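You operate a simulated robot arm through the tools that you are given. There is no shell and no other tool. Be economical: measure what you need, move in short steps, check, and stop when the job is done.

Carry out the task below with a simulated two-armed robot. There is one attempt and no reset: what you move stays moved.

Task
Pick up the mug that says "72" from the second shelf from the bottom of the ware rack with one hand, pass it to the other hand and put it on the top of the ware table. Take the blue-rimmed cup and put it in the dp basin. Open the cupboard drawer, put the green-rimmed cup inside and shut the drawer again. Lift the iron tub lid open. Do these in any order. Set down upright: mug, blue-rimmed cup, green-rimmed cup.

It is judged by the outcome, as a careful person would: the job done as asked, and still so three seconds after it is handed in. It fails if anything else is knocked over, pushed out of place, dropped, spilled or broken. A push-on lid holds only when it is set on centred and level and pressed home; a screw cap is set on level and turned clockwise until tight.

Robot
Two 7-joint arms with fingered hands on one trunk, on a base that drives. Base frame: it is fixed to the floor where the robot stands at the start and does not move with it; the origin is under the middle of the robot, x ahead of it, y to its left, z up. Readings come in mm, degrees, newtons and seconds.
The left shoulder is at the start at [40, 104, 1132], the right one opposite. With the tool pointing down near the work surface each hand reaches from about 100 to 560 mm from the robot's upright axis, wherever it stands, measured 20 degrees to its own side. Places, roughly: basin (33x25 cm) [-1980, 1200, 920]; bin [600, 2300, 300]; blue-rimmed cup [-1750, 3000, 750]; cupboard drawer [500, 2300, 400]; green-rimmed cup [-1750, 3250, 750]; iron tub lid [-2500, 3200, 900]; mug [500, 250, 750]; top of the ware table [600, 1300, 700]. Payload 2.4 kg a hand.
The tool frame of a hand sits at the grasp point between the pads (the TCP): z along the fingers, y along the line on which they close. The tips reach 17 mm beyond it. The gripper opens to 88 mm. The gripper's body begins 47 mm behind the TCP. The gripper is a hand of 2 fingers: y runs from the thumb to the fingers, the wrist lies at [0, 0, -165] in the tool frame, and closing takes about 1.5 s.
Orientation is that of the tool frame in the base frame, as a unit quaternion [x, y, z, w]. With the fingers straight down and closing along the base's y, the tool's x points along the base's -x, its y along +y and its z along -z.

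Tools
- The arms move only by the tool drive_tool. It takes "left_increments", "right_increments" or both (then of equal length, played together; a hand with none holds still); each is a list of rows, each a list of 6 numbers: the shift along the tool's x, y, z in mm, then the turn, a rotation vector about the tool's x, y, z in degrees. In form: [[tx, ty, tz, rx, ry, rz], ...]. A call has 1 to 8 rows; each row shifts and turns the commanded pose from where the row before left it, along the tool's axes as they then stand. "left_fingers" and "right_fingers" are, for a hand that has rows, the gripper command, from -1 (fully open) to 1 (shut), values between in proportion, set as the call begins (left out, the last holds). Rows are played at 5 a second. More than 50 mm and 8.6 degrees between two rows, or a gripper value outside its range, and nothing of the call is played. A pose out of reach is approached as far as the arm can. The call stops where the force on the tool passes 40 N (or 10 N more than at its start, if that is more) or the arm is blocked; 0.2 s more then pass. The fingers move at their own pace (about 153 mm/s each) and stop on an object; they squeeze with about 27 N. The grip force told is the motor's: it shows also when the fingers shut on nothing. Time passes only in rows, and 0.2 s behind the last, so rows that do not move let the fingers close. It gives the time, the measured TCP pose, the force on the tool (base axes), the opening and the grip force at its end, in the units of the frame above (readings bear some noise), with the torque about the TCP (base axes, N m) and any sound that the robot's microphone picked up.
- Cameras (640 x 400 px; columns grow to the right, rows downward): "scene" is now at [121.6, 24.8, 1043.8]; the picture's right is [0.26, -0.97, 0.00], its down [-0.25, -0.07, -0.96] and it looks along [0.93, 0.25, -0.26] (base axes); focal length 214 px, centre (320, 200). "left" rides on the left gripper at [-50, 3, -63] in its tool frame; the picture's right is [-0.06, -1.00, 0.00], its down [0.78, -0.05, -0.62] and it looks along [0.62, -0.04, 0.79] (tool axes); focal length 275 px, centre (320, 200). "right" rides on the right gripper at [50, 3, -64] in its tool frame; the picture's right is [-0.06, 1.00, 0.00], its down [-0.78, -0.05, -0.62] and it looks along [-0.62, -0.04, 0.79] (tool axes); focal length 275 px, centre (320, 200). There is no depth. A picture from a camera that has moved, and an enlarged one, comes with that camera's place and axes in the base frame and with its lens.
- camera(camera): a new picture of that camera. No time passes.
- move_column(by): slides the trunk up (or, below 0, down) by that many mm; the arms and the scene camera ride with it, the base frame stays. It gives what a move gives, with no picture.
- roll_base(legs): drives the robot by 1 to 6 legs, each [ahead, left, turn to the left] in mm, mm and degrees, along the robot's own axes; the way and the turn of a leg run together, so that a leg with both is an arc; at most 1500 mm and 180 degrees a leg. The arms and the cameras ride along, it lands a little off, and it stops where it bumps. It gives what a move gives.
- set_fingers(finger1, thumb_bend, hand): sets how far each is bent, from 0 (flat) to 1 (curled in); at 0.3 the hand is open as for a grip, at 0.7 the pads meet at the TCP. One left out holds its place. A second passes; each finger stops where it meets its share of the squeeze, and holds until it gets a number again. A gripper value or a shape takes the hand back. It gives what a move gives, with no picture; readings hold the bend of each and the force on the fingers (four entries, about 0 where the hand has none), thumb and palm.
- hand_shape(shape, hand): the hand has 2 fingers and takes this shape, open, in about a second: jaw (thumb against the fingers, like two jaws); tri (thumb and two fingers); tip (a fingertip pinch); poke (one finger out to press); point (the index stretched); flat (the hand flat); cup (the hand cupped); fist (a fist). The gripper value then closes the fingers along that shape, each until it touches; the sizes above hold for jaw. It gives what a move gives, with no picture.
- pan_tilt(pan, tilt): turns the head with the scene camera to pan (to the left, within 60 degrees either way) and tilt (down, from -29 to 69), counted from straight ahead of the robot. It gives what a move gives.
- close_up(camera, box): a new picture of the part [left, top, right, bottom] of that camera's present view, enlarged. No time passes.
- hand_in(): hands the job in; it is judged then, once.

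Go step by step. Nothing tells you exact positions but the pictures and the camera data: compare them with the known pose of the tool, close in by small moves and look again before you grip or let go. The budget is 165 turns and 122 pictures, counting those below and the enlarged ones. Unless the task says otherwise, let go and move clear before handing in.

The tools are called after "Request:" as name(argument=value, ...) on one line, values as JSON. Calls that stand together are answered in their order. drive_tool: Moves the arms, as the interface text tells. Its arguments: {"type":"object","properties":{"left_increments":{"type":"array"},"left_fingers":{"type":"number"},"right_increments":{"type":"array"},"right_fingers":{"type":"number"}},"required":[]} The other tools are called the same way: move_column (by) slides the trunk up or down; hand_shape (shape, hand) gives the hand a shape; set_fingers (finger1, thumb_bend, hand) moves the fingers one by one; roll_base (legs) drives the base; pan_tilt (pan, tilt) turns the head that bears the scene camera; camera (camera) takes a picture; close_up (camera, box) takes an enlarged picture of a part of a camera's view; hand_in () hands the job in.

At the start:

```text
clock: 0.0
left_eef_pos: [356.8, 342.2, 1049.2]
left_orientation: [0.0, 1.0, 0.0, 0.0]
left_wrist_force: [-0.1, -0.6, 0.0]
left_wrist_torque: [-0.01, 0.03, 0.01]
left_finger_gap: 87.9
left_grip_force: 0.0
left_shape: jaw
left_bend: [0.3, 0.3]
left_finger forces: [0.1, 0.0, 0.0, 0.0, 0.0, 0.1]
right_eef_pos: [356.6, 3.9, 1003.2]
right_orientation: [0.001, 1.0, 0.0, 0.0]
right_wrist_force: [-0.7, 0.0, 0.0]
right_wrist_torque: [-0.06, -0.01, 0.01]
right_finger_gap: 87.8
right_grip_force: 0.1
right_shape: jaw
right_bend: [0.3, 0.3]
right_finger forces: [0.1, 0.0, 0.0, 0.1, 0.0, 0.1]
trunk travel left (down, up): [-362.0, 488.0]
robot x, y, heading: [2.4, -2.2, -0.1]
head pan, tilt: [15.2, 15.3]
```

scene: 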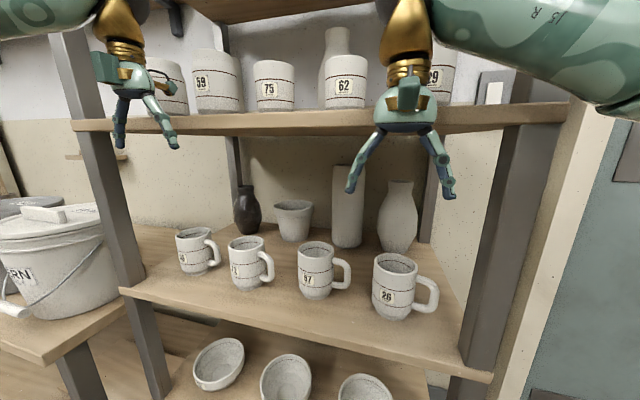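
right: 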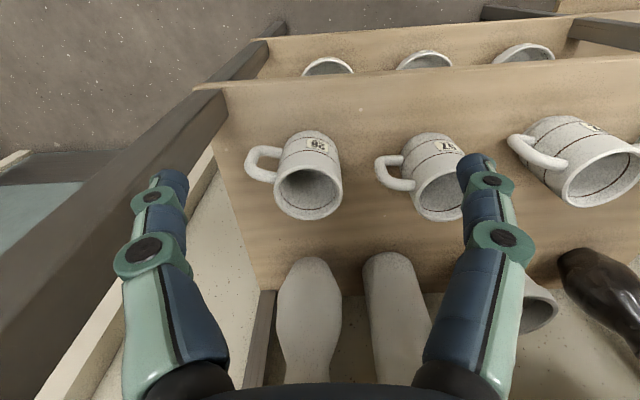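
left: 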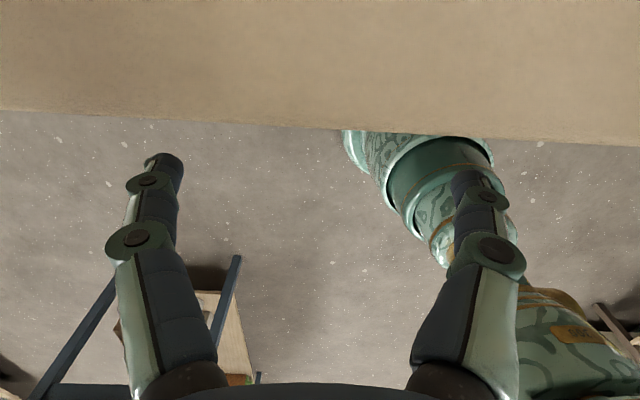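

I see the ware rack with four mugs on the middle shelf; I need to read their labels. I'll zoom in on them.

Request:
close_up(camera="scene", box=[160, 210, 300, 300])

Request:
close_up(camera="scene", box=[290, 220, 450, 330])

```text
4.44 times, centred on (230, 255) of scene
camera zoom: at [121.6, 24.8, 1043.8], right [0.26, -0.97, 0.0], down [-0.25, -0.07, -0.96], along [0.93, 0.25, -0.26], focal length 953 px, centre (720, -44)
```

zoom: 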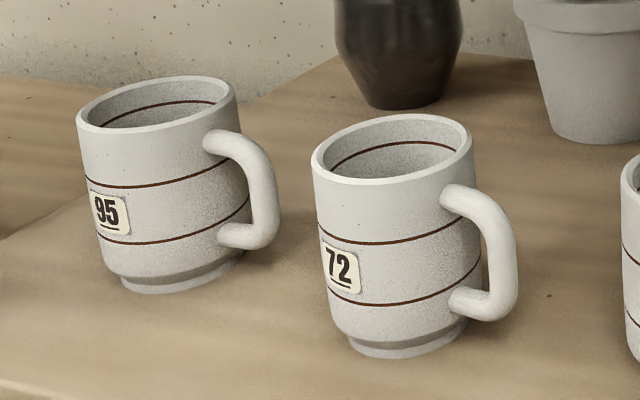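

```text
3.64 times, centred on (370, 275) of scene
camera zoom: at [121.6, 24.8, 1043.8], right [0.26, -0.97, 0.0], down [-0.25, -0.07, -0.96], along [0.93, 0.25, -0.26], focal length 780 px, centre (138, -73)
```

zoom: 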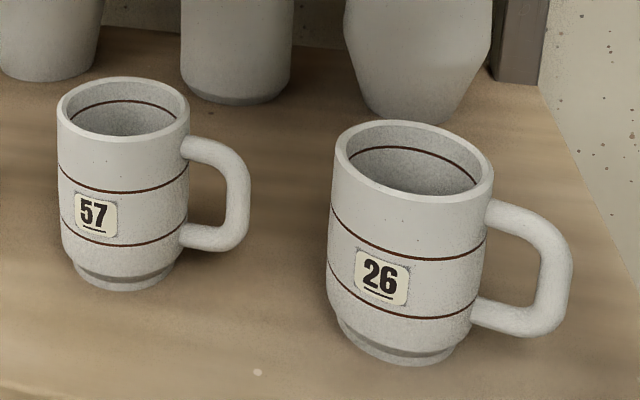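

The mug "72" is second from the left, at about (476, 280), with its rim near z 839 and its handle pointing toward -y. I'll pull both hands back from the shelf edge and start turning the left hand towards horizontal.

Request:
drive_tool(left_increments=[[45, 0, 0, 0, 0, 0], [45, 0, 0, 0, 0, 0], [0, 0, 0, 0, 0, 8.4], [0, 0, 0, 0, 0, 8.4], [0, 0, 0, 0, 0, 8.4], [0, 0, 0, 0, 0, 8.4], [0, 0, 0, 0, 0, 8.4], [0, 0, 0, 0, -8.5, 0]], right_increments=[[40, 0, 0, 0, 0, 0], [40, 0, 0, 0, 0, 0], [0, -40, 0, 0, 0, 0], [0, -40, 0, 0, 0, 0], [0, -40, 0, 0, 0, 0], [0, 0, 0, 0, 0, 0], [0, 0, 0, 0, 0, 0], [0, 0, 0, 0, 0, 0]])

Request:
drive_tool(left_increments=[[0, 0, 0, 0, -8.5, 0], [0, 0, 0, 0, -8.5, 0], [0, 0, 0, 0, -8.5, 0], [0, 0, 0, 0, -8.5, 0], [0, 0, 0, 0, -8.5, 0], [0, 0, 0, 0, -8.5, 0], [0, 0, 0, 0, -8.5, 0]])

Request:
move_column(by=-130)

Request:
camera(camera="left")

Request:
camera(camera="scene")

```text
clock: 1.8
left_eef_pos: [266.4, 341.9, 1049.8]
left_orientation: [0.359, 0.93, -0.028, 0.069]
left_wrist_force: [-0.3, -0.1, 0.3]
left_wrist_torque: [-0.03, 0.0, 0.0]
left_finger_gap: 88.0
left_grip_force: 0.1
left_shape: jaw
left_bend: [0.3, 0.3]
left_finger forces: [0.0, 0.0, 0.0, 0.0, 0.0, 0.1]
right_eef_pos: [347.8, -129.2, 988.3]
right_orientation: [0.0, 1.0, 0.0, 0.001]
right_wrist_force: [-0.5, 0.1, 0.2]
right_wrist_torque: [0.01, -0.01, 0.0]
right_finger_gap: 88.1
right_grip_force: 0.0
right_shape: jaw
right_bend: [0.3, 0.3]
right_finger forces: [0.2, 0.0, 0.0, 0.0, 0.1, 0.0]
right hand out of reach, approached as far as the arm can: row 1, 2
trunk travel left (down, up): [-362.0, 488.0]
robot x, y, heading: [-0.3, 3.0, -0.0]
head pan, tilt: [15.2, 15.3]
```

```text
clock: 3.4
left_eef_pos: [266.7, 340.7, 1048.6]
left_orientation: [0.298, 0.774, -0.2, 0.522]
left_wrist_force: [0.3, -0.1, -0.1]
left_wrist_torque: [-0.01, -0.02, -0.01]
left_finger_gap: 87.6
left_grip_force: 0.0
left_shape: jaw
left_bend: [0.3, 0.3]
left_finger forces: [0.0, 0.1, 0.0, 0.0, 0.1, 0.1]
right_eef_pos: [347.8, -129.1, 987.7]
right_orientation: [0.001, 1.0, 0.0, 0.0]
right_wrist_force: [0.2, -0.4, 0.2]
right_wrist_torque: [0.06, 0.01, -0.01]
right_finger_gap: 88.0
right_grip_force: 0.0
right_shape: jaw
right_bend: [0.3, 0.3]
right_finger forces: [0.1, 0.0, 0.1, 0.0, 0.1, 0.0]
trunk travel left (down, up): [-362.0, 488.0]
robot x, y, heading: [-0.7, -1.1, -0.1]
head pan, tilt: [15.2, 15.3]
```

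```text
clock: 5.0
left_eef_pos: [266.9, 341.7, 918.6]
left_orientation: [0.297, 0.774, -0.201, 0.522]
left_wrist_force: [-0.2, 0.9, -0.4]
left_wrist_torque: [0.0, 0.0, 0.01]
left_finger_gap: 87.9
left_grip_force: 0.0
left_shape: jaw
left_bend: [0.3, 0.3]
left_finger forces: [0.0, 0.1, 0.0, 0.0, 0.0, 0.0]
right_eef_pos: [348.4, -128.6, 858.2]
right_orientation: [0.0, 1.0, 0.001, 0.0]
right_wrist_force: [0.7, 0.1, -0.2]
right_wrist_torque: [-0.02, 0.01, 0.02]
right_finger_gap: 88.3
right_grip_force: 0.0
right_shape: jaw
right_bend: [0.3, 0.3]
right_finger forces: [0.0, 0.0, 0.0, 0.0, 0.0, 0.0]
trunk travel left (down, up): [-232.0, 618.0]
robot x, y, heading: [-3.1, -1.2, 0.4]
head pan, tilt: [15.2, 15.3]
```

```text
116 pictures are left
camera left: at [238.4, 369.7, 990.2], right [-0.65, -0.76, 0.06], down [-0.68, 0.54, -0.5], along [0.34, -0.36, -0.87], focal length 275 px, centre (320, 200)
```

left: 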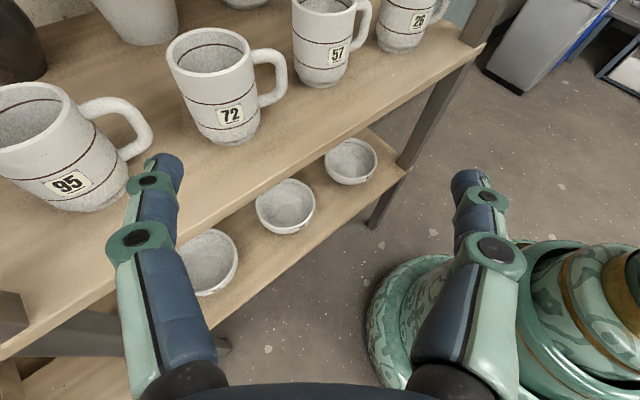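

```text
115 pictures are left
camera scene: at [126.2, 24.8, 913.6], right [0.26, -0.97, 0.0], down [-0.25, -0.07, -0.96], along [0.93, 0.25, -0.26], focal length 214 px, centre (320, 200)
```

scene: 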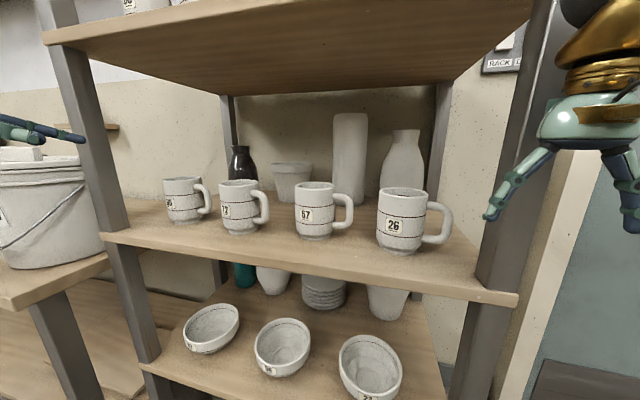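

The left camera puts mug 72 at about (474, 284), with its handle pointing at roughly -99°. I'll bring the left hand low and nearly horizontal to a pre-grasp point on the mug's front-left.

Request:
drive_tool(left_increments=[[0, 0, 0, 0, -7, 0], [0, 0, 0, 0, -7, 0], [42.3, 0, 0, 0, 0, 0], [42.3, 0, 0, 0, 0, 0], [42.3, 0, 0, 0, 0, 0], [0, 32, 33, 0, 0, 0], [0, 32, 33, 0, 0, 0], [0, 32, 33, 0, 0, 0]], left_fingers=-0.92)

Request:
camera(camera="left")

Request:
camera(camera="scene")

```text
clock: 6.8
left_eef_pos: [361.4, 357.7, 786.9]
left_orientation: [0.27, 0.705, -0.236, 0.612]
left_wrist_force: [0.2, -0.2, -0.1]
left_wrist_torque: [0.01, 0.01, -0.02]
left_finger_gap: 84.6
left_grip_force: 0.0
left_shape: jaw
left_bend: [0.38, 0.35]
left_finger forces: [0.0, 0.0, 0.0, 0.0, 0.1, 0.0]
left hand out of reach, approached as far as the arm can: row 8
right_eef_pos: [347.1, -127.6, 859.3]
right_orientation: [0.0, 1.0, -0.001, 0.0]
right_wrist_force: [-0.8, -0.1, 0.8]
right_wrist_torque: [0.01, -0.02, 0.01]
right_finger_gap: 87.8
right_grip_force: 0.1
right_shape: jaw
right_bend: [0.3, 0.3]
right_finger forces: [0.1, 0.0, 0.0, 0.0, 0.0, 0.0]
trunk travel left (down, up): [-232.0, 618.0]
robot x, y, heading: [0.9, -0.7, -0.1]
head pan, tilt: [15.2, 15.3]
```

```text
114 pictures are left
camera left: at [321.1, 396.5, 845.9], right [-0.66, -0.75, 0.06], down [-0.57, 0.45, -0.69], along [0.49, -0.49, -0.72], focal length 275 px, centre (320, 200)
```

left: 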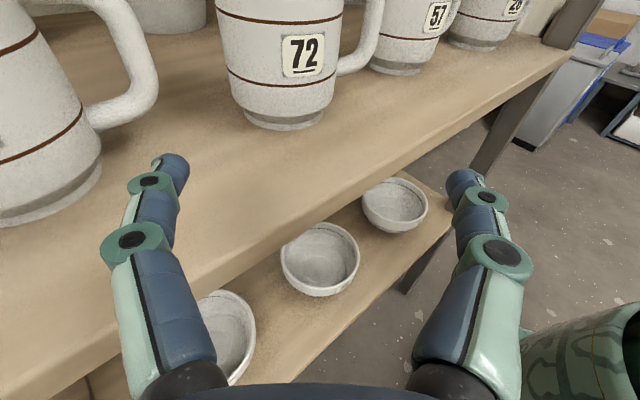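

```text
113 pictures are left
camera scene: at [126.3, 24.8, 913.6], right [0.26, -0.97, 0.0], down [-0.25, -0.07, -0.96], along [0.93, 0.25, -0.26], focal length 214 px, centre (320, 200)
```

scene: 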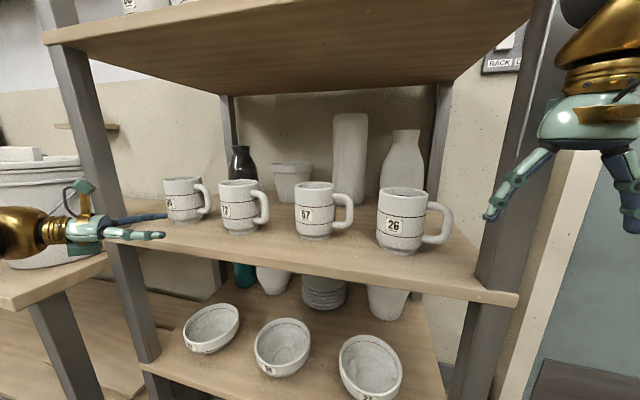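

The arm ran out of reach, so the base has to move left. Before that I'll retract the hand and look left for obstacles.

Request:
drive_tool(left_increments=[[0, 0, -45, 0, 0, 0], [0, 0, -45, 0, 0, 0], [-45, 0, 0, 0, 0, 0], [-45, 0, 0, 0, 0, 0]])

Request:
pan_tilt(pan=58, tilt=25)

Request:
camera(camera="scene")

```text
clock: 7.8
left_eef_pos: [304.8, 409.1, 891.2]
left_orientation: [0.272, 0.704, -0.237, 0.612]
left_wrist_force: [0.7, -0.3, 0.4]
left_wrist_torque: [0.0, -0.01, 0.01]
left_finger_gap: 84.8
left_grip_force: 0.1
left_shape: jaw
left_bend: [0.38, 0.35]
left_finger forces: [0.0, 0.0, 0.0, 0.0, 0.0, 0.0]
right_eef_pos: [347.1, -128.5, 858.9]
right_orientation: [0.0, 1.0, 0.0, 0.0]
right_wrist_force: [0.4, 0.0, -0.9]
right_wrist_torque: [0.04, 0.0, -0.02]
right_finger_gap: 87.7
right_grip_force: 0.1
right_shape: jaw
right_bend: [0.3, 0.3]
right_finger forces: [0.0, 0.0, 0.1, 0.0, 0.0, 0.1]
trunk travel left (down, up): [-232.0, 618.0]
robot x, y, heading: [-3.2, -2.2, -0.1]
head pan, tilt: [15.2, 15.3]
```

```text
clock: 8.9
left_eef_pos: [304.5, 407.6, 890.4]
left_orientation: [0.27, 0.705, -0.235, 0.612]
left_wrist_force: [0.6, 1.4, -0.1]
left_wrist_torque: [0.02, 0.03, -0.01]
left_finger_gap: 84.7
left_grip_force: 0.1
left_shape: jaw
left_bend: [0.38, 0.35]
left_finger forces: [0.0, 0.2, 0.0, 0.1, 0.0, 0.0]
right_eef_pos: [347.2, -128.9, 857.7]
right_orientation: [0.0, 1.0, -0.001, 0.001]
right_wrist_force: [-0.3, 0.0, 0.5]
right_wrist_torque: [0.01, 0.0, -0.03]
right_finger_gap: 87.7
right_grip_force: 0.1
right_shape: jaw
right_bend: [0.3, 0.3]
right_finger forces: [0.1, 0.0, 0.0, 0.0, 0.0, 0.0]
trunk travel left (down, up): [-232.0, 618.0]
robot x, y, heading: [0.9, -1.6, 0.1]
head pan, tilt: [58.0, 25.0]
```

```text
112 pictures are left
camera scene: at [85.0, 78.5, 897.8], right [0.85, -0.53, 0.0], down [-0.22, -0.36, -0.91], along [0.48, 0.77, -0.42], focal length 214 px, centre (320, 200)
```

scene: 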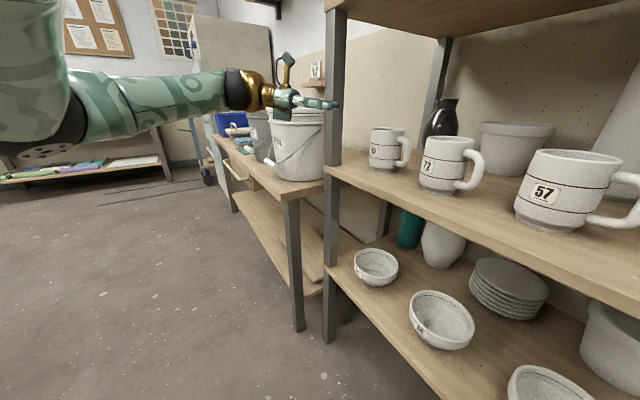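

The workbench with the pails starts beyond y≈520 and its front is at about x≈275. I'll tuck the left hand in and drive 150 mm left.

Request:
drive_tool(left_increments=[[0, -43, -8, 0, 0, 0], [0, -43, -8, 0, 0, 0], [0, -43, -8, 0, 0, 0]])

Request:
roll_base(legs=[[0, 150, 0]])

```text
clock: 9.7
left_eef_pos: [199.9, 328.2, 894.1]
left_orientation: [0.271, 0.704, -0.236, 0.612]
left_wrist_force: [-0.1, 0.5, 0.2]
left_wrist_torque: [-0.02, 0.05, -0.03]
left_finger_gap: 84.4
left_grip_force: 0.0
left_shape: jaw
left_bend: [0.38, 0.35]
left_finger forces: [0.1, 0.0, 0.0, 0.0, 0.0, 0.0]
right_eef_pos: [348.4, -127.9, 858.3]
right_orientation: [0.0, 1.0, -0.001, 0.0]
right_wrist_force: [0.4, -0.1, -0.4]
right_wrist_torque: [0.01, 0.02, 0.02]
right_finger_gap: 88.2
right_grip_force: 0.1
right_shape: jaw
right_bend: [0.3, 0.3]
right_finger forces: [0.0, 0.0, 0.0, 0.0, 0.1, 0.1]
trunk travel left (down, up): [-232.0, 618.0]
robot x, y, heading: [2.0, -0.3, 0.1]
head pan, tilt: [58.0, 25.0]
```

```text
clock: 11.1
left_eef_pos: [199.4, 479.2, 892.9]
left_orientation: [0.271, 0.704, -0.236, 0.613]
left_wrist_force: [-0.1, 0.3, 0.0]
left_wrist_torque: [-0.05, 0.0, 0.02]
left_finger_gap: 84.5
left_grip_force: 0.2
left_shape: jaw
left_bend: [0.38, 0.35]
left_finger forces: [0.0, 0.1, 0.1, 0.0, 0.0, 0.1]
right_eef_pos: [347.9, 22.4, 858.6]
right_orientation: [0.0, 1.0, 0.0, -0.001]
right_wrist_force: [0.0, 0.2, -0.4]
right_wrist_torque: [-0.01, -0.05, -0.02]
right_finger_gap: 88.1
right_grip_force: 0.1
right_shape: jaw
right_bend: [0.3, 0.3]
right_finger forces: [0.0, 0.0, 0.0, 0.0, 0.0, 0.1]
trunk travel left (down, up): [-232.0, 618.0]
robot x, y, heading: [5.5, 150.8, 0.0]
head pan, tilt: [58.0, 25.0]
```

Request:
drive_tool(left_increments=[[41.5, 0, 0, 0, 0, 0], [41.5, 0, 0, 0, 0, 0], [0, 38.7, 20, 0, 0, 0], [0, 0, 45, 0, 0, 0], [0, 0, 45, 0, 0, 0], [0, 0, 45, 0, 0, 0], [0, 0, 45, 0, 0, 0], [0, 0, 33, 0, 0, 0]])

Request:
pan_tilt(pan=20, tilt=20)

Request:
camera(camera="left")

Request:
camera(camera="scene")

```text
clock: 12.8
left_eef_pos: [340.1, 411.9, 827.1]
left_orientation: [0.27, 0.706, -0.234, 0.611]
left_wrist_force: [0.7, 0.5, -0.3]
left_wrist_torque: [0.0, 0.02, -0.02]
left_finger_gap: 84.8
left_grip_force: 0.2
left_shape: jaw
left_bend: [0.38, 0.35]
left_finger forces: [0.0, 0.0, 0.1, 0.1, 0.1, 0.1]
left hand out of reach, approached as far as the arm can: row 6, 7, 8
right_eef_pos: [347.6, 22.3, 859.4]
right_orientation: [-0.001, 1.0, 0.0, 0.0]
right_wrist_force: [0.5, 1.0, -0.1]
right_wrist_torque: [0.03, 0.0, -0.01]
right_finger_gap: 88.1
right_grip_force: 0.0
right_shape: jaw
right_bend: [0.3, 0.3]
right_finger forces: [0.0, 0.1, 0.0, 0.0, 0.1, 0.1]
trunk travel left (down, up): [-232.0, 618.0]
robot x, y, heading: [3.4, 154.4, -0.0]
head pan, tilt: [58.0, 25.0]
```

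```text
clock: 13.9
left_eef_pos: [340.4, 412.4, 827.5]
left_orientation: [0.27, 0.705, -0.235, 0.613]
left_wrist_force: [0.3, -0.2, 0.0]
left_wrist_torque: [-0.02, 0.01, -0.02]
left_finger_gap: 84.6
left_grip_force: 0.1
left_shape: jaw
left_bend: [0.38, 0.35]
left_finger forces: [0.0, 0.1, 0.0, 0.0, 0.0, 0.0]
right_eef_pos: [347.5, 22.5, 858.0]
right_orientation: [0.001, 1.0, 0.001, 0.0]
right_wrist_force: [-0.3, 0.5, -0.1]
right_wrist_torque: [0.03, -0.04, 0.0]
right_finger_gap: 88.3
right_grip_force: 0.1
right_shape: jaw
right_bend: [0.3, 0.3]
right_finger forces: [0.0, 0.0, 0.0, 0.0, 0.0, 0.1]
trunk travel left (down, up): [-232.0, 618.0]
robot x, y, heading: [1.3, 148.8, -0.1]
head pan, tilt: [20.0, 20.0]
```

```text
111 pictures are left
camera left: at [300.4, 450.5, 885.9], right [-0.66, -0.75, 0.06], down [-0.57, 0.45, -0.69], along [0.49, -0.49, -0.72], focal length 275 px, centre (320, 200)
```

left: 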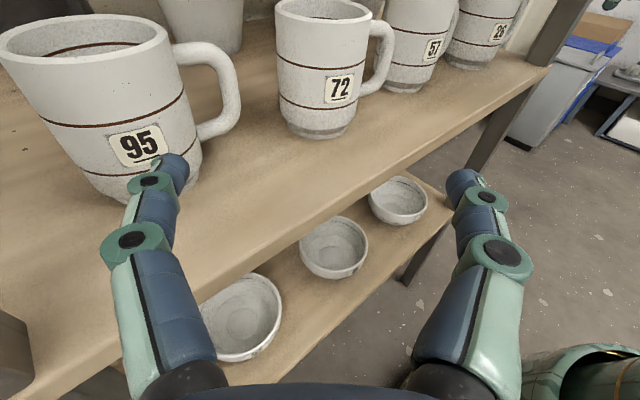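

```text
110 pictures are left
camera scene: at [123.6, 182.4, 905.9], right [0.34, -0.94, 0.0], down [-0.32, -0.12, -0.94], along [0.88, 0.32, -0.34], focal length 214 px, centre (320, 200)
```

scene: 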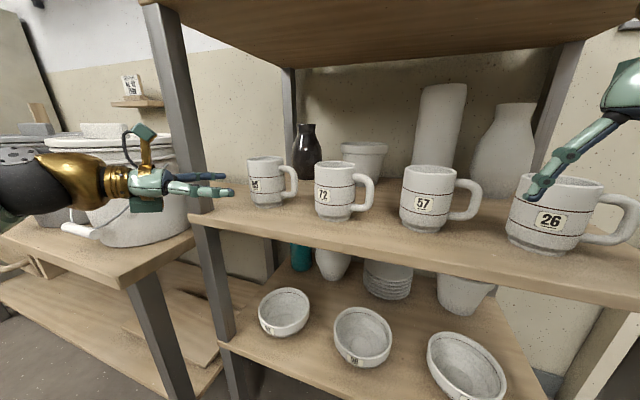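

The wrist runs out of range in this posture. I'll tuck the hand in, move the base further left and turn it about 30° right, so the hand reaches the mug more straight ahead.

Request:
drive_tool(left_increments=[[0, -45, -45, 0, 0, 0], [0, -45, -45, 0, 0, 0], [0, 0, 0, -7.43, 0, -1.04], [0, 0, 0, -7.43, 0, -1.04], [0, 0, 0, -7.43, 0, -1.04], [0, 0, 0, -7.43, 0, -1.04]])

Request:
roll_base(legs=[[0, 140, 0], [0, 0, -30]])

Request:
camera(camera="left")

Request:
camera(camera="scene")

```text
refused: row 1 steps farther than a row can; nothing moved
```

```text
clock: 16.0
left_eef_pos: [378.6, 505.7, 827.7]
left_orientation: [0.315, 0.687, -0.271, 0.596]
left_wrist_force: [-3.5, 14.7, 0.5]
left_wrist_torque: [0.02, -0.02, 0.89]
left_finger_gap: 86.2
left_grip_force: 0.2
left_shape: jaw
left_bend: [0.05, 0.35]
left_finger forces: [15.3, 0.0, 0.1, 0.0, 0.0, 0.1]
right_eef_pos: [324.1, 111.9, 858.5]
right_orientation: [0.076, 0.997, -0.001, 0.0]
right_wrist_force: [0.5, 0.3, 0.2]
right_wrist_torque: [0.0, -0.01, 0.02]
right_finger_gap: 88.0
right_grip_force: 0.0
right_shape: jaw
right_bend: [0.3, 0.3]
right_finger forces: [0.0, 0.0, 0.1, 0.0, 0.0, 0.0]
trunk travel left (down, up): [-232.0, 618.0]
robot x, y, heading: [-0.2, 291.3, -9.1]
head pan, tilt: [20.0, 20.0]
stopped in leg 2: the force on the tool passed its limit at 102 N (the readings are from after the stop); the commanded pose is now the measured one
```

```text
109 pictures are left
camera left: at [343.9, 549.4, 885.5], right [-0.75, -0.66, 0.06], down [-0.51, 0.52, -0.69], along [0.42, -0.55, -0.72], focal length 275 px, centre (320, 200)
```

left: 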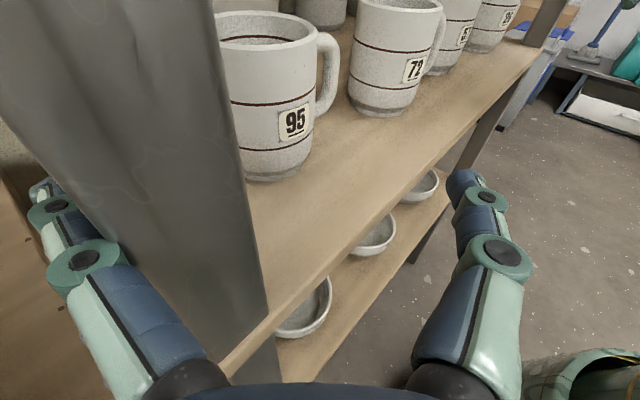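

```text
108 pictures are left
camera scene: at [126.6, 304.9, 905.9], right [0.19, -0.98, 0.0], down [-0.34, -0.07, -0.94], along [0.92, 0.18, -0.34], focal length 214 px, centre (320, 200)
```

scene: 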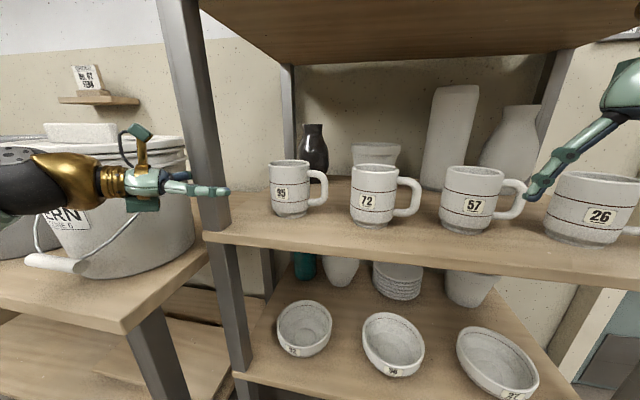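

The drive went ahead although my arm move was refused, and a finger caught the rack post. I'll back straight out now, taking one step at a time.

Request:
drive_tool(left_increments=[[0, 0, -30, 0, 0, 0], [0, 0, -30, 0, 0, 0], [0, 0, -30, 0, 0, 0]])

Request:
camera(camera="scene")

```text
clock: 16.8
left_eef_pos: [322.1, 570.5, 840.6]
left_orientation: [0.318, 0.685, -0.275, 0.595]
left_wrist_force: [0.2, 0.3, -0.2]
left_wrist_torque: [-0.01, -0.02, -0.03]
left_finger_gap: 84.4
left_grip_force: 0.1
left_shape: jaw
left_bend: [0.38, 0.35]
left_finger forces: [0.0, 0.0, 0.0, 0.1, 0.0, 0.1]
right_eef_pos: [324.1, 109.3, 857.8]
right_orientation: [0.078, 0.997, 0.0, 0.0]
right_wrist_force: [0.1, -0.5, -0.6]
right_wrist_torque: [0.03, 0.02, 0.03]
right_finger_gap: 87.8
right_grip_force: 0.0
right_shape: jaw
right_bend: [0.3, 0.3]
right_finger forces: [0.0, 0.0, 0.1, 0.0, 0.0, 0.1]
trunk travel left (down, up): [-232.0, 618.0]
robot x, y, heading: [0.7, 292.0, -8.8]
head pan, tilt: [20.0, 20.0]
```

```text
107 pictures are left
camera scene: at [127.0, 303.2, 905.9], right [0.19, -0.98, 0.0], down [-0.34, -0.07, -0.94], along [0.92, 0.18, -0.34], focal length 214 px, centre (320, 200)
```

scene: 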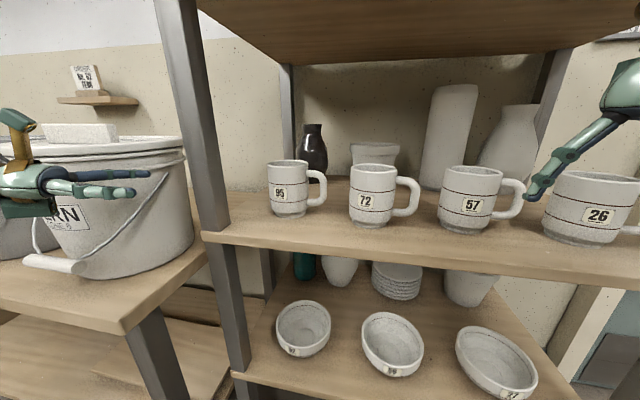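

Free, and nothing shifted. Now I'll bring the hand in toward the body and turn it.

Request:
drive_tool(left_increments=[[0, -42, 0, 0, 0, 0], [0, -42, 0, 0, 0, 0], [0, -42, 0, 0, 0, 0], [0, -34, 0, 0, 0, 0], [0, 0, 0, -7.43, 0, -1.04], [0, 0, 0, -7.43, 0, -1.04], [0, 0, 0, -7.43, 0, -1.04], [0, 0, 0, -7.43, 0, -1.04]])

```text
clock: 18.6
left_eef_pos: [234.8, 481.1, 805.2]
left_orientation: [0.262, 0.716, -0.225, 0.607]
left_wrist_force: [-0.3, -0.3, 0.6]
left_wrist_torque: [-0.05, 0.0, 0.03]
left_finger_gap: 84.7
left_grip_force: 0.0
left_shape: jaw
left_bend: [0.38, 0.35]
left_finger forces: [0.1, 0.0, 0.0, 0.0, 0.0, 0.0]
left hand out of reach, approached as far as the arm can: row 4, 5, 6, 7, 8
right_eef_pos: [323.2, 110.1, 858.3]
right_orientation: [0.078, 0.997, 0.001, 0.001]
right_wrist_force: [0.8, -0.4, 0.3]
right_wrist_torque: [0.0, 0.0, 0.02]
right_finger_gap: 87.7
right_grip_force: 0.0
right_shape: jaw
right_bend: [0.3, 0.3]
right_finger forces: [0.0, 0.0, 0.0, 0.0, 0.1, 0.1]
trunk travel left (down, up): [-232.0, 618.0]
robot x, y, heading: [-2.4, 287.3, -8.6]
head pan, tilt: [20.0, 20.0]
```

Request:
roll_base(legs=[[0, 0, -21]])

Request:
drive_tool(left_increments=[[0, 0, 0, -7.43, 0, -1.04], [0, 0, 0, -7.43, 0, -1.04], [0, 0, 0, -3.4, 0, -0.5]])

```text
clock: 20.1
left_eef_pos: [288.1, 384.8, 805.7]
left_orientation: [0.388, 0.656, -0.331, 0.556]
left_wrist_force: [0.8, -0.5, 0.5]
left_wrist_torque: [-0.01, -0.03, 0.02]
left_finger_gap: 84.4
left_grip_force: 0.0
left_shape: jaw
left_bend: [0.38, 0.35]
left_finger forces: [0.0, 0.1, 0.0, 0.1, 0.0, 0.1]
right_eef_pos: [238.0, 7.3, 857.4]
right_orientation: [0.258, 0.966, 0.0, 0.0]
right_wrist_force: [-0.6, 0.3, 1.2]
right_wrist_torque: [-0.02, 0.03, -0.03]
right_finger_gap: 87.9
right_grip_force: 0.0
right_shape: jaw
right_bend: [0.3, 0.3]
right_finger forces: [0.0, 0.0, 0.0, 0.0, 0.0, 0.0]
trunk travel left (down, up): [-232.0, 618.0]
robot x, y, heading: [5.9, 291.7, -29.8]
head pan, tilt: [20.0, 20.0]
```

```text
clock: 20.9
left_eef_pos: [302.2, 391.0, 798.0]
left_orientation: [0.363, 0.679, -0.307, 0.559]
left_wrist_force: [0.8, -0.9, 0.1]
left_wrist_torque: [0.02, 0.01, 0.0]
left_finger_gap: 84.5
left_grip_force: 0.1
left_shape: jaw
left_bend: [0.38, 0.35]
left_finger forces: [0.1, 0.0, 0.1, 0.1, 0.1, 0.0]
left hand out of reach, approached as far as the arm can: row 1, 2, 3
right_eef_pos: [237.3, 6.8, 858.5]
right_orientation: [0.257, 0.967, 0.0, 0.0]
right_wrist_force: [0.0, 0.0, 0.5]
right_wrist_torque: [-0.02, 0.03, 0.01]
right_finger_gap: 87.8
right_grip_force: 0.0
right_shape: jaw
right_bend: [0.3, 0.3]
right_finger forces: [0.1, 0.0, 0.0, 0.0, 0.0, 0.1]
trunk travel left (down, up): [-232.0, 618.0]
robot x, y, heading: [-0.3, 294.5, -29.7]
head pan, tilt: [20.0, 20.0]
```

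Request:
drive_tool(left_increments=[[-45, 0, 0, 0, 0, 0], [-45, 0, 0, 0, 0, 0], [-20, 0, 0, -7.43, 0, -1.04], [-20, 0, 0, -7.43, 0, -1.04], [0, 0, 0, 0, 0, 0]])

Request:
camera(camera="scene")

```text
clock: 22.1
left_eef_pos: [374.0, 443.4, 866.4]
left_orientation: [0.278, 0.719, -0.229, 0.595]
left_wrist_force: [0.1, -0.1, 0.4]
left_wrist_torque: [0.02, 0.02, 0.03]
left_finger_gap: 84.7
left_grip_force: 0.1
left_shape: jaw
left_bend: [0.38, 0.35]
left_finger forces: [0.0, 0.0, 0.0, 0.0, 0.1, 0.0]
left hand out of reach, approached as far as the arm can: row 1, 2, 3, 4
right_eef_pos: [237.8, 7.0, 857.8]
right_orientation: [0.257, 0.966, -0.001, -0.001]
right_wrist_force: [0.5, -0.4, -0.6]
right_wrist_torque: [0.02, 0.0, -0.01]
right_finger_gap: 88.1
right_grip_force: 0.1
right_shape: jaw
right_bend: [0.3, 0.3]
right_finger forces: [0.0, 0.1, 0.0, 0.1, 0.1, 0.0]
trunk travel left (down, up): [-232.0, 618.0]
robot x, y, heading: [-4.9, 287.6, -29.7]
head pan, tilt: [20.0, 20.0]
```

```text
106 pictures are left
camera scene: at [123.0, 257.2, 905.9], right [-0.17, -0.99, 0.0], down [-0.34, 0.06, -0.94], along [0.93, -0.16, -0.34], focal length 214 px, centre (320, 200)
```

scene: 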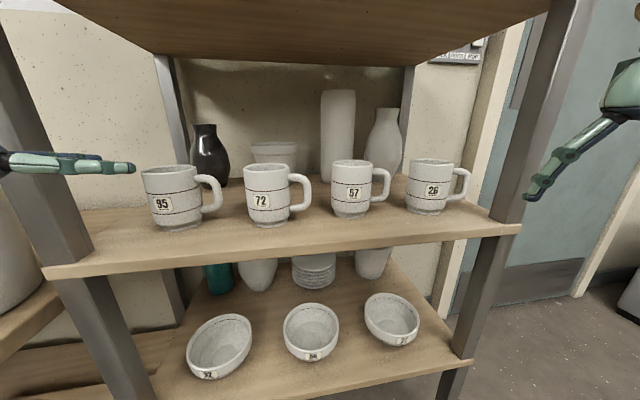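

Request:
drive_tool(left_increments=[[0, -25, 0, 0, 0, 0], [0, -26, 0, 0, 0, 0]])

```text
clock: 22.7
left_eef_pos: [367.5, 430.2, 843.8]
left_orientation: [0.278, 0.718, -0.229, 0.595]
left_wrist_force: [0.0, 0.3, 1.3]
left_wrist_torque: [0.02, -0.01, -0.01]
left_finger_gap: 84.3
left_grip_force: 0.1
left_shape: jaw
left_bend: [0.38, 0.35]
left_finger forces: [0.0, 0.1, 0.0, 0.0, 0.0, 0.0]
left hand out of reach, approached as far as the arm can: row 1, 2
right_eef_pos: [238.3, 7.0, 855.9]
right_orientation: [0.257, 0.966, 0.001, 0.0]
right_wrist_force: [0.8, 0.5, 0.4]
right_wrist_torque: [-0.01, -0.01, 0.05]
right_finger_gap: 88.0
right_grip_force: 0.1
right_shape: jaw
right_bend: [0.3, 0.3]
right_finger forces: [0.0, 0.0, 0.1, 0.0, 0.0, 0.0]
trunk travel left (down, up): [-232.0, 618.0]
robot x, y, heading: [1.8, 289.2, -29.9]
head pan, tilt: [20.0, 20.0]
```

The arm seems too folded at this distance, so I'll back the base up a bit to give it room.

Request:
roll_base(legs=[[-100, 0, 0]])

Request:
drive_tool(left_increments=[[0, -40, 0, 0, 0, 0], [0, -40, 0, 0, 0, 0], [0, 0, 0, 0, 0, 0]])

```text
clock: 23.8
left_eef_pos: [281.2, 479.1, 843.6]
left_orientation: [0.279, 0.718, -0.23, 0.594]
left_wrist_force: [-0.1, 0.0, 0.3]
left_wrist_torque: [0.02, -0.01, 0.0]
left_finger_gap: 84.6
left_grip_force: 0.0
left_shape: jaw
left_bend: [0.38, 0.35]
left_finger forces: [0.0, 0.0, 0.0, 0.0, 0.0, 0.1]
right_eef_pos: [151.2, 56.3, 858.1]
right_orientation: [0.258, 0.966, 0.0, 0.0]
right_wrist_force: [0.2, -0.8, 0.2]
right_wrist_torque: [0.01, -0.02, 0.02]
right_finger_gap: 87.9
right_grip_force: 0.0
right_shape: jaw
right_bend: [0.3, 0.3]
right_finger forces: [0.0, 0.1, 0.0, 0.0, 0.0, 0.0]
trunk travel left (down, up): [-232.0, 618.0]
robot x, y, heading: [-86.5, 340.2, -29.7]
head pan, tilt: [20.0, 20.0]
```

```text
clock: 24.6
left_eef_pos: [271.4, 447.3, 809.1]
left_orientation: [0.278, 0.718, -0.23, 0.595]
left_wrist_force: [-1.3, -0.3, -0.7]
left_wrist_torque: [-0.01, 0.0, 0.0]
left_finger_gap: 84.3
left_grip_force: 0.1
left_shape: jaw
left_bend: [0.38, 0.35]
left_finger forces: [0.0, 0.0, 0.1, 0.0, 0.0, 0.1]
left hand out of reach, approached as far as the arm can: row 1, 2
right_eef_pos: [151.1, 55.7, 858.2]
right_orientation: [0.258, 0.966, 0.0, 0.0]
right_wrist_force: [-0.2, 0.6, -0.2]
right_wrist_torque: [0.05, -0.01, -0.03]
right_finger_gap: 87.7
right_grip_force: 0.1
right_shape: jaw
right_bend: [0.3, 0.3]
right_finger forces: [0.1, 0.0, 0.0, 0.0, 0.0, 0.0]
trunk travel left (down, up): [-232.0, 618.0]
robot x, y, heading: [-87.7, 340.9, -29.5]
head pan, tilt: [20.0, 20.0]
```

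Request:
drive_tool(left_increments=[[0, 0, 45, 0, 0, 0], [0, 0, 45, 0, 0, 0], [0, 0, 30, 0, 0, 0], [0, 0, 0, 0, 0, 0]])

Request:
camera(camera="left")

```text
clock: 25.6
left_eef_pos: [288.7, 440.0, 814.0]
left_orientation: [0.277, 0.719, -0.229, 0.595]
left_wrist_force: [-0.6, 0.0, -0.5]
left_wrist_torque: [0.0, 0.02, 0.03]
left_finger_gap: 84.5
left_grip_force: 0.1
left_shape: jaw
left_bend: [0.38, 0.35]
left_finger forces: [0.0, 0.0, 0.0, 0.1, 0.0, 0.0]
left hand out of reach, approached as far as the arm can: row 1, 2, 3
right_eef_pos: [150.9, 56.2, 857.6]
right_orientation: [0.258, 0.966, 0.0, 0.0]
right_wrist_force: [-0.5, 0.7, 0.0]
right_wrist_torque: [-0.02, 0.0, -0.01]
right_finger_gap: 88.1
right_grip_force: 0.1
right_shape: jaw
right_bend: [0.3, 0.3]
right_finger forces: [0.0, 0.0, 0.1, 0.1, 0.1, 0.0]
trunk travel left (down, up): [-232.0, 618.0]
robot x, y, heading: [-85.1, 339.0, -29.8]
head pan, tilt: [20.0, 20.0]
```

```text
105 pictures are left
camera left: at [250.3, 476.7, 874.1], right [-0.66, -0.75, 0.06], down [-0.59, 0.47, -0.65], along [0.46, -0.47, -0.75], focal length 275 px, centre (320, 200)
```

left: 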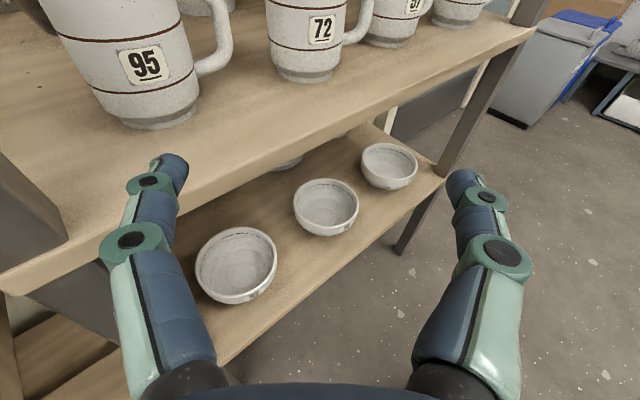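

Horizontal motion appears to be joint-limited. I'll pitch the hand down some and test whether it moves freely.

Request:
drive_tool(left_increments=[[0, 0, 0, 0, 8.5, 0], [0, 0, 0, 0, 8.5, 0], [0, 0, 0, 0, 8.5, 0], [0, 0, 0, 0, 8.5, 0], [0, 0, 0, 0, 0, 0]])

Request:
drive_tool(left_increments=[[0, 0, 20, 0, 0, 0], [0, 0, 20, 0, 0, 0]])

```text
clock: 26.8
left_eef_pos: [313.0, 454.6, 792.4]
left_orientation: [0.333, 0.861, -0.139, 0.358]
left_wrist_force: [0.2, -0.2, 0.5]
left_wrist_torque: [0.01, 0.0, 0.02]
left_finger_gap: 84.2
left_grip_force: 0.0
left_shape: jaw
left_bend: [0.38, 0.35]
left_finger forces: [0.0, 0.0, 0.1, 0.0, 0.0, 0.0]
left hand out of reach, approached as far as the arm can: row 1, 2, 3, 4
right_eef_pos: [151.4, 56.4, 858.1]
right_orientation: [0.258, 0.966, 0.0, 0.001]
right_wrist_force: [-0.8, 0.5, -0.1]
right_wrist_torque: [0.0, -0.02, 0.02]
right_finger_gap: 88.0
right_grip_force: 0.0
right_shape: jaw
right_bend: [0.3, 0.3]
right_finger forces: [0.1, 0.1, 0.0, 0.0, 0.0, 0.0]
trunk travel left (down, up): [-232.0, 618.0]
robot x, y, heading: [-83.5, 337.8, -30.0]
head pan, tilt: [20.0, 20.0]
```

```text
clock: 27.4
left_eef_pos: [334.5, 437.7, 763.6]
left_orientation: [0.332, 0.862, -0.138, 0.358]
left_wrist_force: [-0.1, 1.2, -0.5]
left_wrist_torque: [0.0, -0.03, -0.04]
left_finger_gap: 84.4
left_grip_force: 0.1
left_shape: jaw
left_bend: [0.38, 0.35]
left_finger forces: [0.0, 0.0, 0.1, 0.0, 0.0, 0.0]
right_eef_pos: [151.9, 55.7, 858.8]
right_orientation: [0.258, 0.966, 0.0, 0.0]
right_wrist_force: [-0.9, 0.7, 0.6]
right_wrist_torque: [-0.03, 0.02, -0.04]
right_finger_gap: 88.1
right_grip_force: 0.2
right_shape: jaw
right_bend: [0.3, 0.3]
right_finger forces: [0.1, 0.1, 0.1, 0.1, 0.0, 0.0]
trunk travel left (down, up): [-232.0, 618.0]
robot x, y, heading: [-88.2, 343.1, -29.9]
head pan, tilt: [20.0, 20.0]
```

Free at 45° pitch. I'll move up to a pre-grasp in front of mug 72 and look.

Request:
drive_tool(left_increments=[[-45, -7, 0, 0, 0, 0], [-45, -7, 0, 0, 0, 0], [-45, -7, 0, 0, 0, 0]])

Request:
camera(camera="left")

```text
clock: 28.2
left_eef_pos: [390.2, 355.3, 859.3]
left_orientation: [0.333, 0.861, -0.138, 0.359]
left_wrist_force: [-0.3, -0.3, 0.2]
left_wrist_torque: [0.0, 0.0, -0.07]
left_finger_gap: 84.6
left_grip_force: 0.0
left_shape: jaw
left_bend: [0.38, 0.35]
left_finger forces: [0.0, 0.0, 0.0, 0.0, 0.1, 0.0]
right_eef_pos: [149.9, 54.9, 858.5]
right_orientation: [0.258, 0.966, 0.0, 0.0]
right_wrist_force: [0.1, 0.2, -1.0]
right_wrist_torque: [0.0, -0.02, 0.02]
right_finger_gap: 88.2
right_grip_force: 0.0
right_shape: jaw
right_bend: [0.3, 0.3]
right_finger forces: [0.0, 0.0, 0.1, 0.0, 0.1, 0.1]
trunk travel left (down, up): [-232.0, 618.0]
robot x, y, heading: [-86.8, 341.5, -30.0]
head pan, tilt: [20.0, 20.0]
```

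```text
104 pictures are left
camera left: at [383.9, 363.9, 939.1], right [-0.64, -0.77, 0.04], down [-0.77, 0.63, -0.12], along [0.07, -0.11, -0.99], focal length 275 px, centre (320, 200)
```

left: 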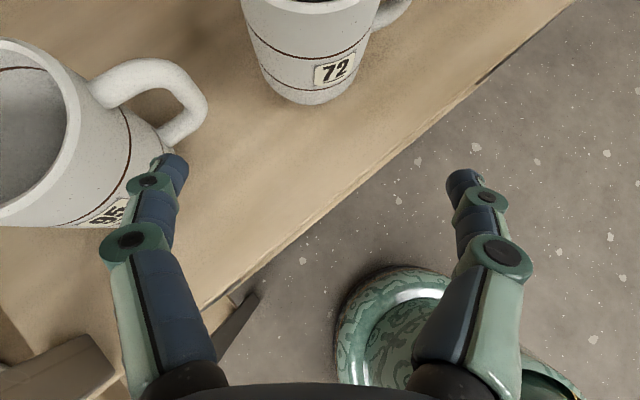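

Request:
drive_tool(left_increments=[[0, 0, 0, 0, -8.5, 0], [0, 0, 0, 0, -8.5, 0], [0, 0, 0, 0, -8.5, 0]])

```text
clock: 29.0
left_eef_pos: [390.8, 356.8, 859.7]
left_orientation: [0.293, 0.76, -0.208, 0.541]
left_wrist_force: [0.7, -0.2, 0.6]
left_wrist_torque: [-0.02, -0.01, 0.01]
left_finger_gap: 84.7
left_grip_force: 0.1
left_shape: jaw
left_bend: [0.38, 0.35]
left_finger forces: [0.0, 0.0, 0.0, 0.0, 0.1, 0.0]
right_eef_pos: [151.6, 54.6, 858.0]
right_orientation: [0.258, 0.966, 0.001, -0.001]
right_wrist_force: [0.1, 0.1, -0.5]
right_wrist_torque: [-0.01, 0.02, 0.0]
right_finger_gap: 87.7
right_grip_force: 0.1
right_shape: jaw
right_bend: [0.3, 0.3]
right_finger forces: [0.0, 0.0, 0.1, 0.1, 0.1, 0.1]
trunk travel left (down, up): [-232.0, 618.0]
robot x, y, heading: [-86.1, 338.9, -30.2]
head pan, tilt: [20.0, 20.0]
```

Request:
drive_tool(left_increments=[[0, 0, 0, 0, -8.5, 0], [40, 0, 0, 0, 0, 0], [40, 0, 0, 0, 0, 0]])

Request:
camera(camera="left")

Request:
camera(camera="scene")

```text
clock: 29.8
left_eef_pos: [379.5, 366.0, 781.0]
left_orientation: [0.279, 0.718, -0.229, 0.595]
left_wrist_force: [0.5, 0.0, -0.3]
left_wrist_torque: [0.02, 0.02, 0.03]
left_finger_gap: 84.7
left_grip_force: 0.1
left_shape: jaw
left_bend: [0.38, 0.35]
left_finger forces: [0.0, 0.0, 0.0, 0.1, 0.0, 0.1]
right_eef_pos: [151.0, 55.3, 857.6]
right_orientation: [0.258, 0.966, 0.0, -0.001]
right_wrist_force: [-0.3, -0.6, -0.7]
right_wrist_torque: [0.01, -0.03, -0.01]
right_finger_gap: 87.9
right_grip_force: 0.0
right_shape: jaw
right_bend: [0.3, 0.3]
right_finger forces: [0.0, 0.1, 0.0, 0.0, 0.0, 0.1]
trunk travel left (down, up): [-232.0, 618.0]
robot x, y, heading: [-90.4, 339.9, -29.7]
head pan, tilt: [20.0, 20.0]
```

```text
103 pictures are left
camera left: at [342.1, 403.5, 841.3], right [-0.66, -0.75, 0.06], down [-0.59, 0.47, -0.65], along [0.46, -0.47, -0.75], focal length 275 px, centre (320, 200)
```

left: 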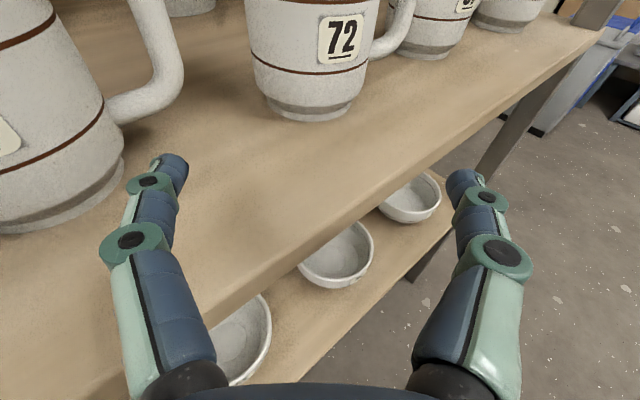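

```text
102 pictures are left
camera scene: at [36.6, 306.8, 905.9], right [-0.17, -0.99, 0.0], down [-0.34, 0.06, -0.94], along [0.93, -0.16, -0.34], focal length 214 px, centre (320, 200)
```

scene: 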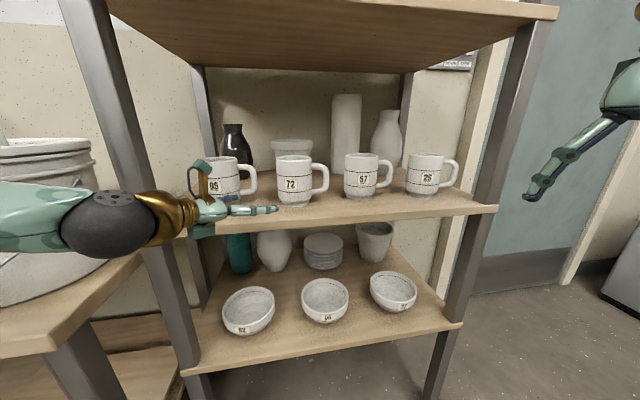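

The hand is aligned; the mug sits about 6 mm toward the outer finger and the shelf is near z≈744. I'll adjust and come half-way in.

Request:
drive_tool(left_increments=[[-28, 6, 0, 0, 0, 0], [0, 0, 35, 0, 0, 0], [0, 0, 25, 0, 0, 0]])

Request:
camera(camera="left")

Request:
close_up(camera="scene", box=[180, 130, 360, 240])

```text
clock: 30.6
left_eef_pos: [432.3, 326.7, 797.4]
left_orientation: [0.278, 0.718, -0.229, 0.595]
left_wrist_force: [-0.1, 0.4, -0.6]
left_wrist_torque: [0.04, -0.03, 0.02]
left_finger_gap: 84.4
left_grip_force: 0.1
left_shape: jaw
left_bend: [0.38, 0.35]
left_finger forces: [0.0, 0.0, 0.0, 0.0, 0.1, 0.0]
right_eef_pos: [150.8, 56.4, 859.4]
right_orientation: [0.258, 0.966, 0.0, 0.0]
right_wrist_force: [0.2, 0.1, -0.5]
right_wrist_torque: [-0.01, -0.01, 0.02]
right_finger_gap: 87.8
right_grip_force: 0.0
right_shape: jaw
right_bend: [0.3, 0.3]
right_finger forces: [0.0, 0.0, 0.0, 0.1, 0.0, 0.0]
trunk travel left (down, up): [-232.0, 618.0]
robot x, y, heading: [-85.4, 342.7, -29.7]
head pan, tilt: [20.0, 20.0]
```

```text
101 pictures are left
camera left: at [393.8, 364.1, 858.4], right [-0.66, -0.75, 0.06], down [-0.59, 0.47, -0.65], along [0.46, -0.47, -0.75], focal length 275 px, centre (320, 200)
```

left: 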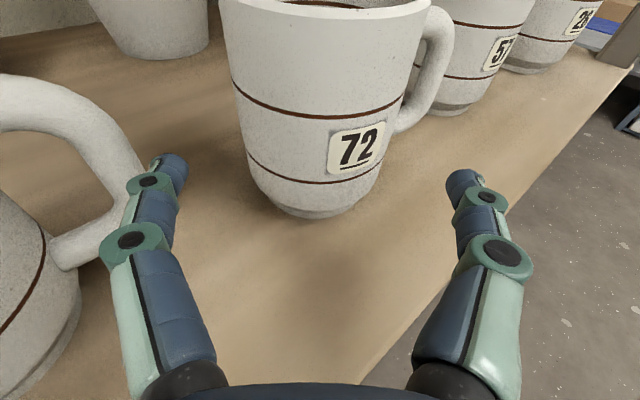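

```text
3.56 times, centred on (270, 185) of scene
camera zoom: at [36.6, 306.7, 905.9], right [-0.17, -0.99, 0.0], down [-0.34, 0.06, -0.94], along [0.93, -0.16, -0.34], focal length 763 px, centre (498, 253)
```

zoom: 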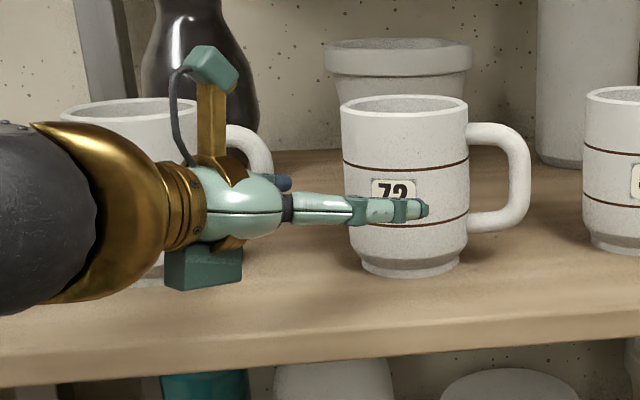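

The outer finger passes only about 3 mm from mug 95's handle, so I'll swing the hand 6° about mug 72's axis to gain clearance before closing in.

Request:
drive_tool(left_increments=[[0, -5.7, 1, -5.9, 0, -1.1], [-3, 0, 15, 0, 0, 0]])

Request:
camera(camera="left")

```text
clock: 31.2
left_eef_pos: [441.1, 313.5, 797.5]
left_orientation: [0.24, 0.732, -0.197, 0.606]
left_wrist_force: [0.2, 0.4, 0.5]
left_wrist_torque: [0.02, 0.01, 0.01]
left_finger_gap: 84.2
left_grip_force: 0.3
left_shape: jaw
left_bend: [0.38, 0.35]
left_finger forces: [0.1, 0.1, 0.1, 0.0, 0.1, 0.0]
right_eef_pos: [152.1, 56.7, 856.6]
right_orientation: [0.259, 0.966, -0.001, -0.001]
right_wrist_force: [-0.3, 0.3, -0.8]
right_wrist_torque: [-0.01, -0.03, 0.01]
right_finger_gap: 88.0
right_grip_force: 0.0
right_shape: jaw
right_bend: [0.3, 0.3]
right_finger forces: [0.0, 0.1, 0.0, 0.1, 0.0, 0.1]
trunk travel left (down, up): [-232.0, 618.0]
robot x, y, heading: [-84.8, 341.6, -30.0]
head pan, tilt: [20.0, 20.0]
```

```text
99 pictures are left
camera left: at [399.0, 346.5, 858.2], right [-0.58, -0.81, 0.06], down [-0.64, 0.41, -0.65], along [0.51, -0.42, -0.75], focal length 275 px, centre (320, 200)
```

left: 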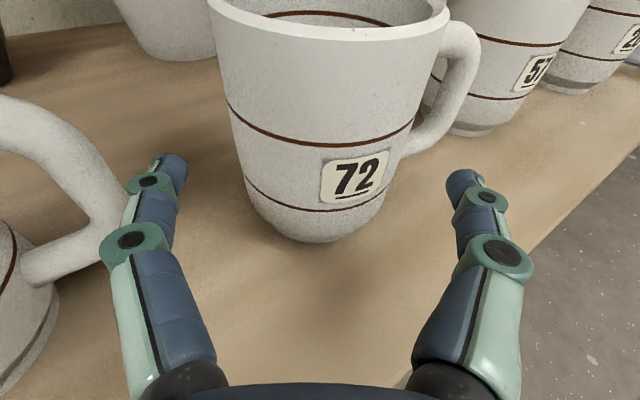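

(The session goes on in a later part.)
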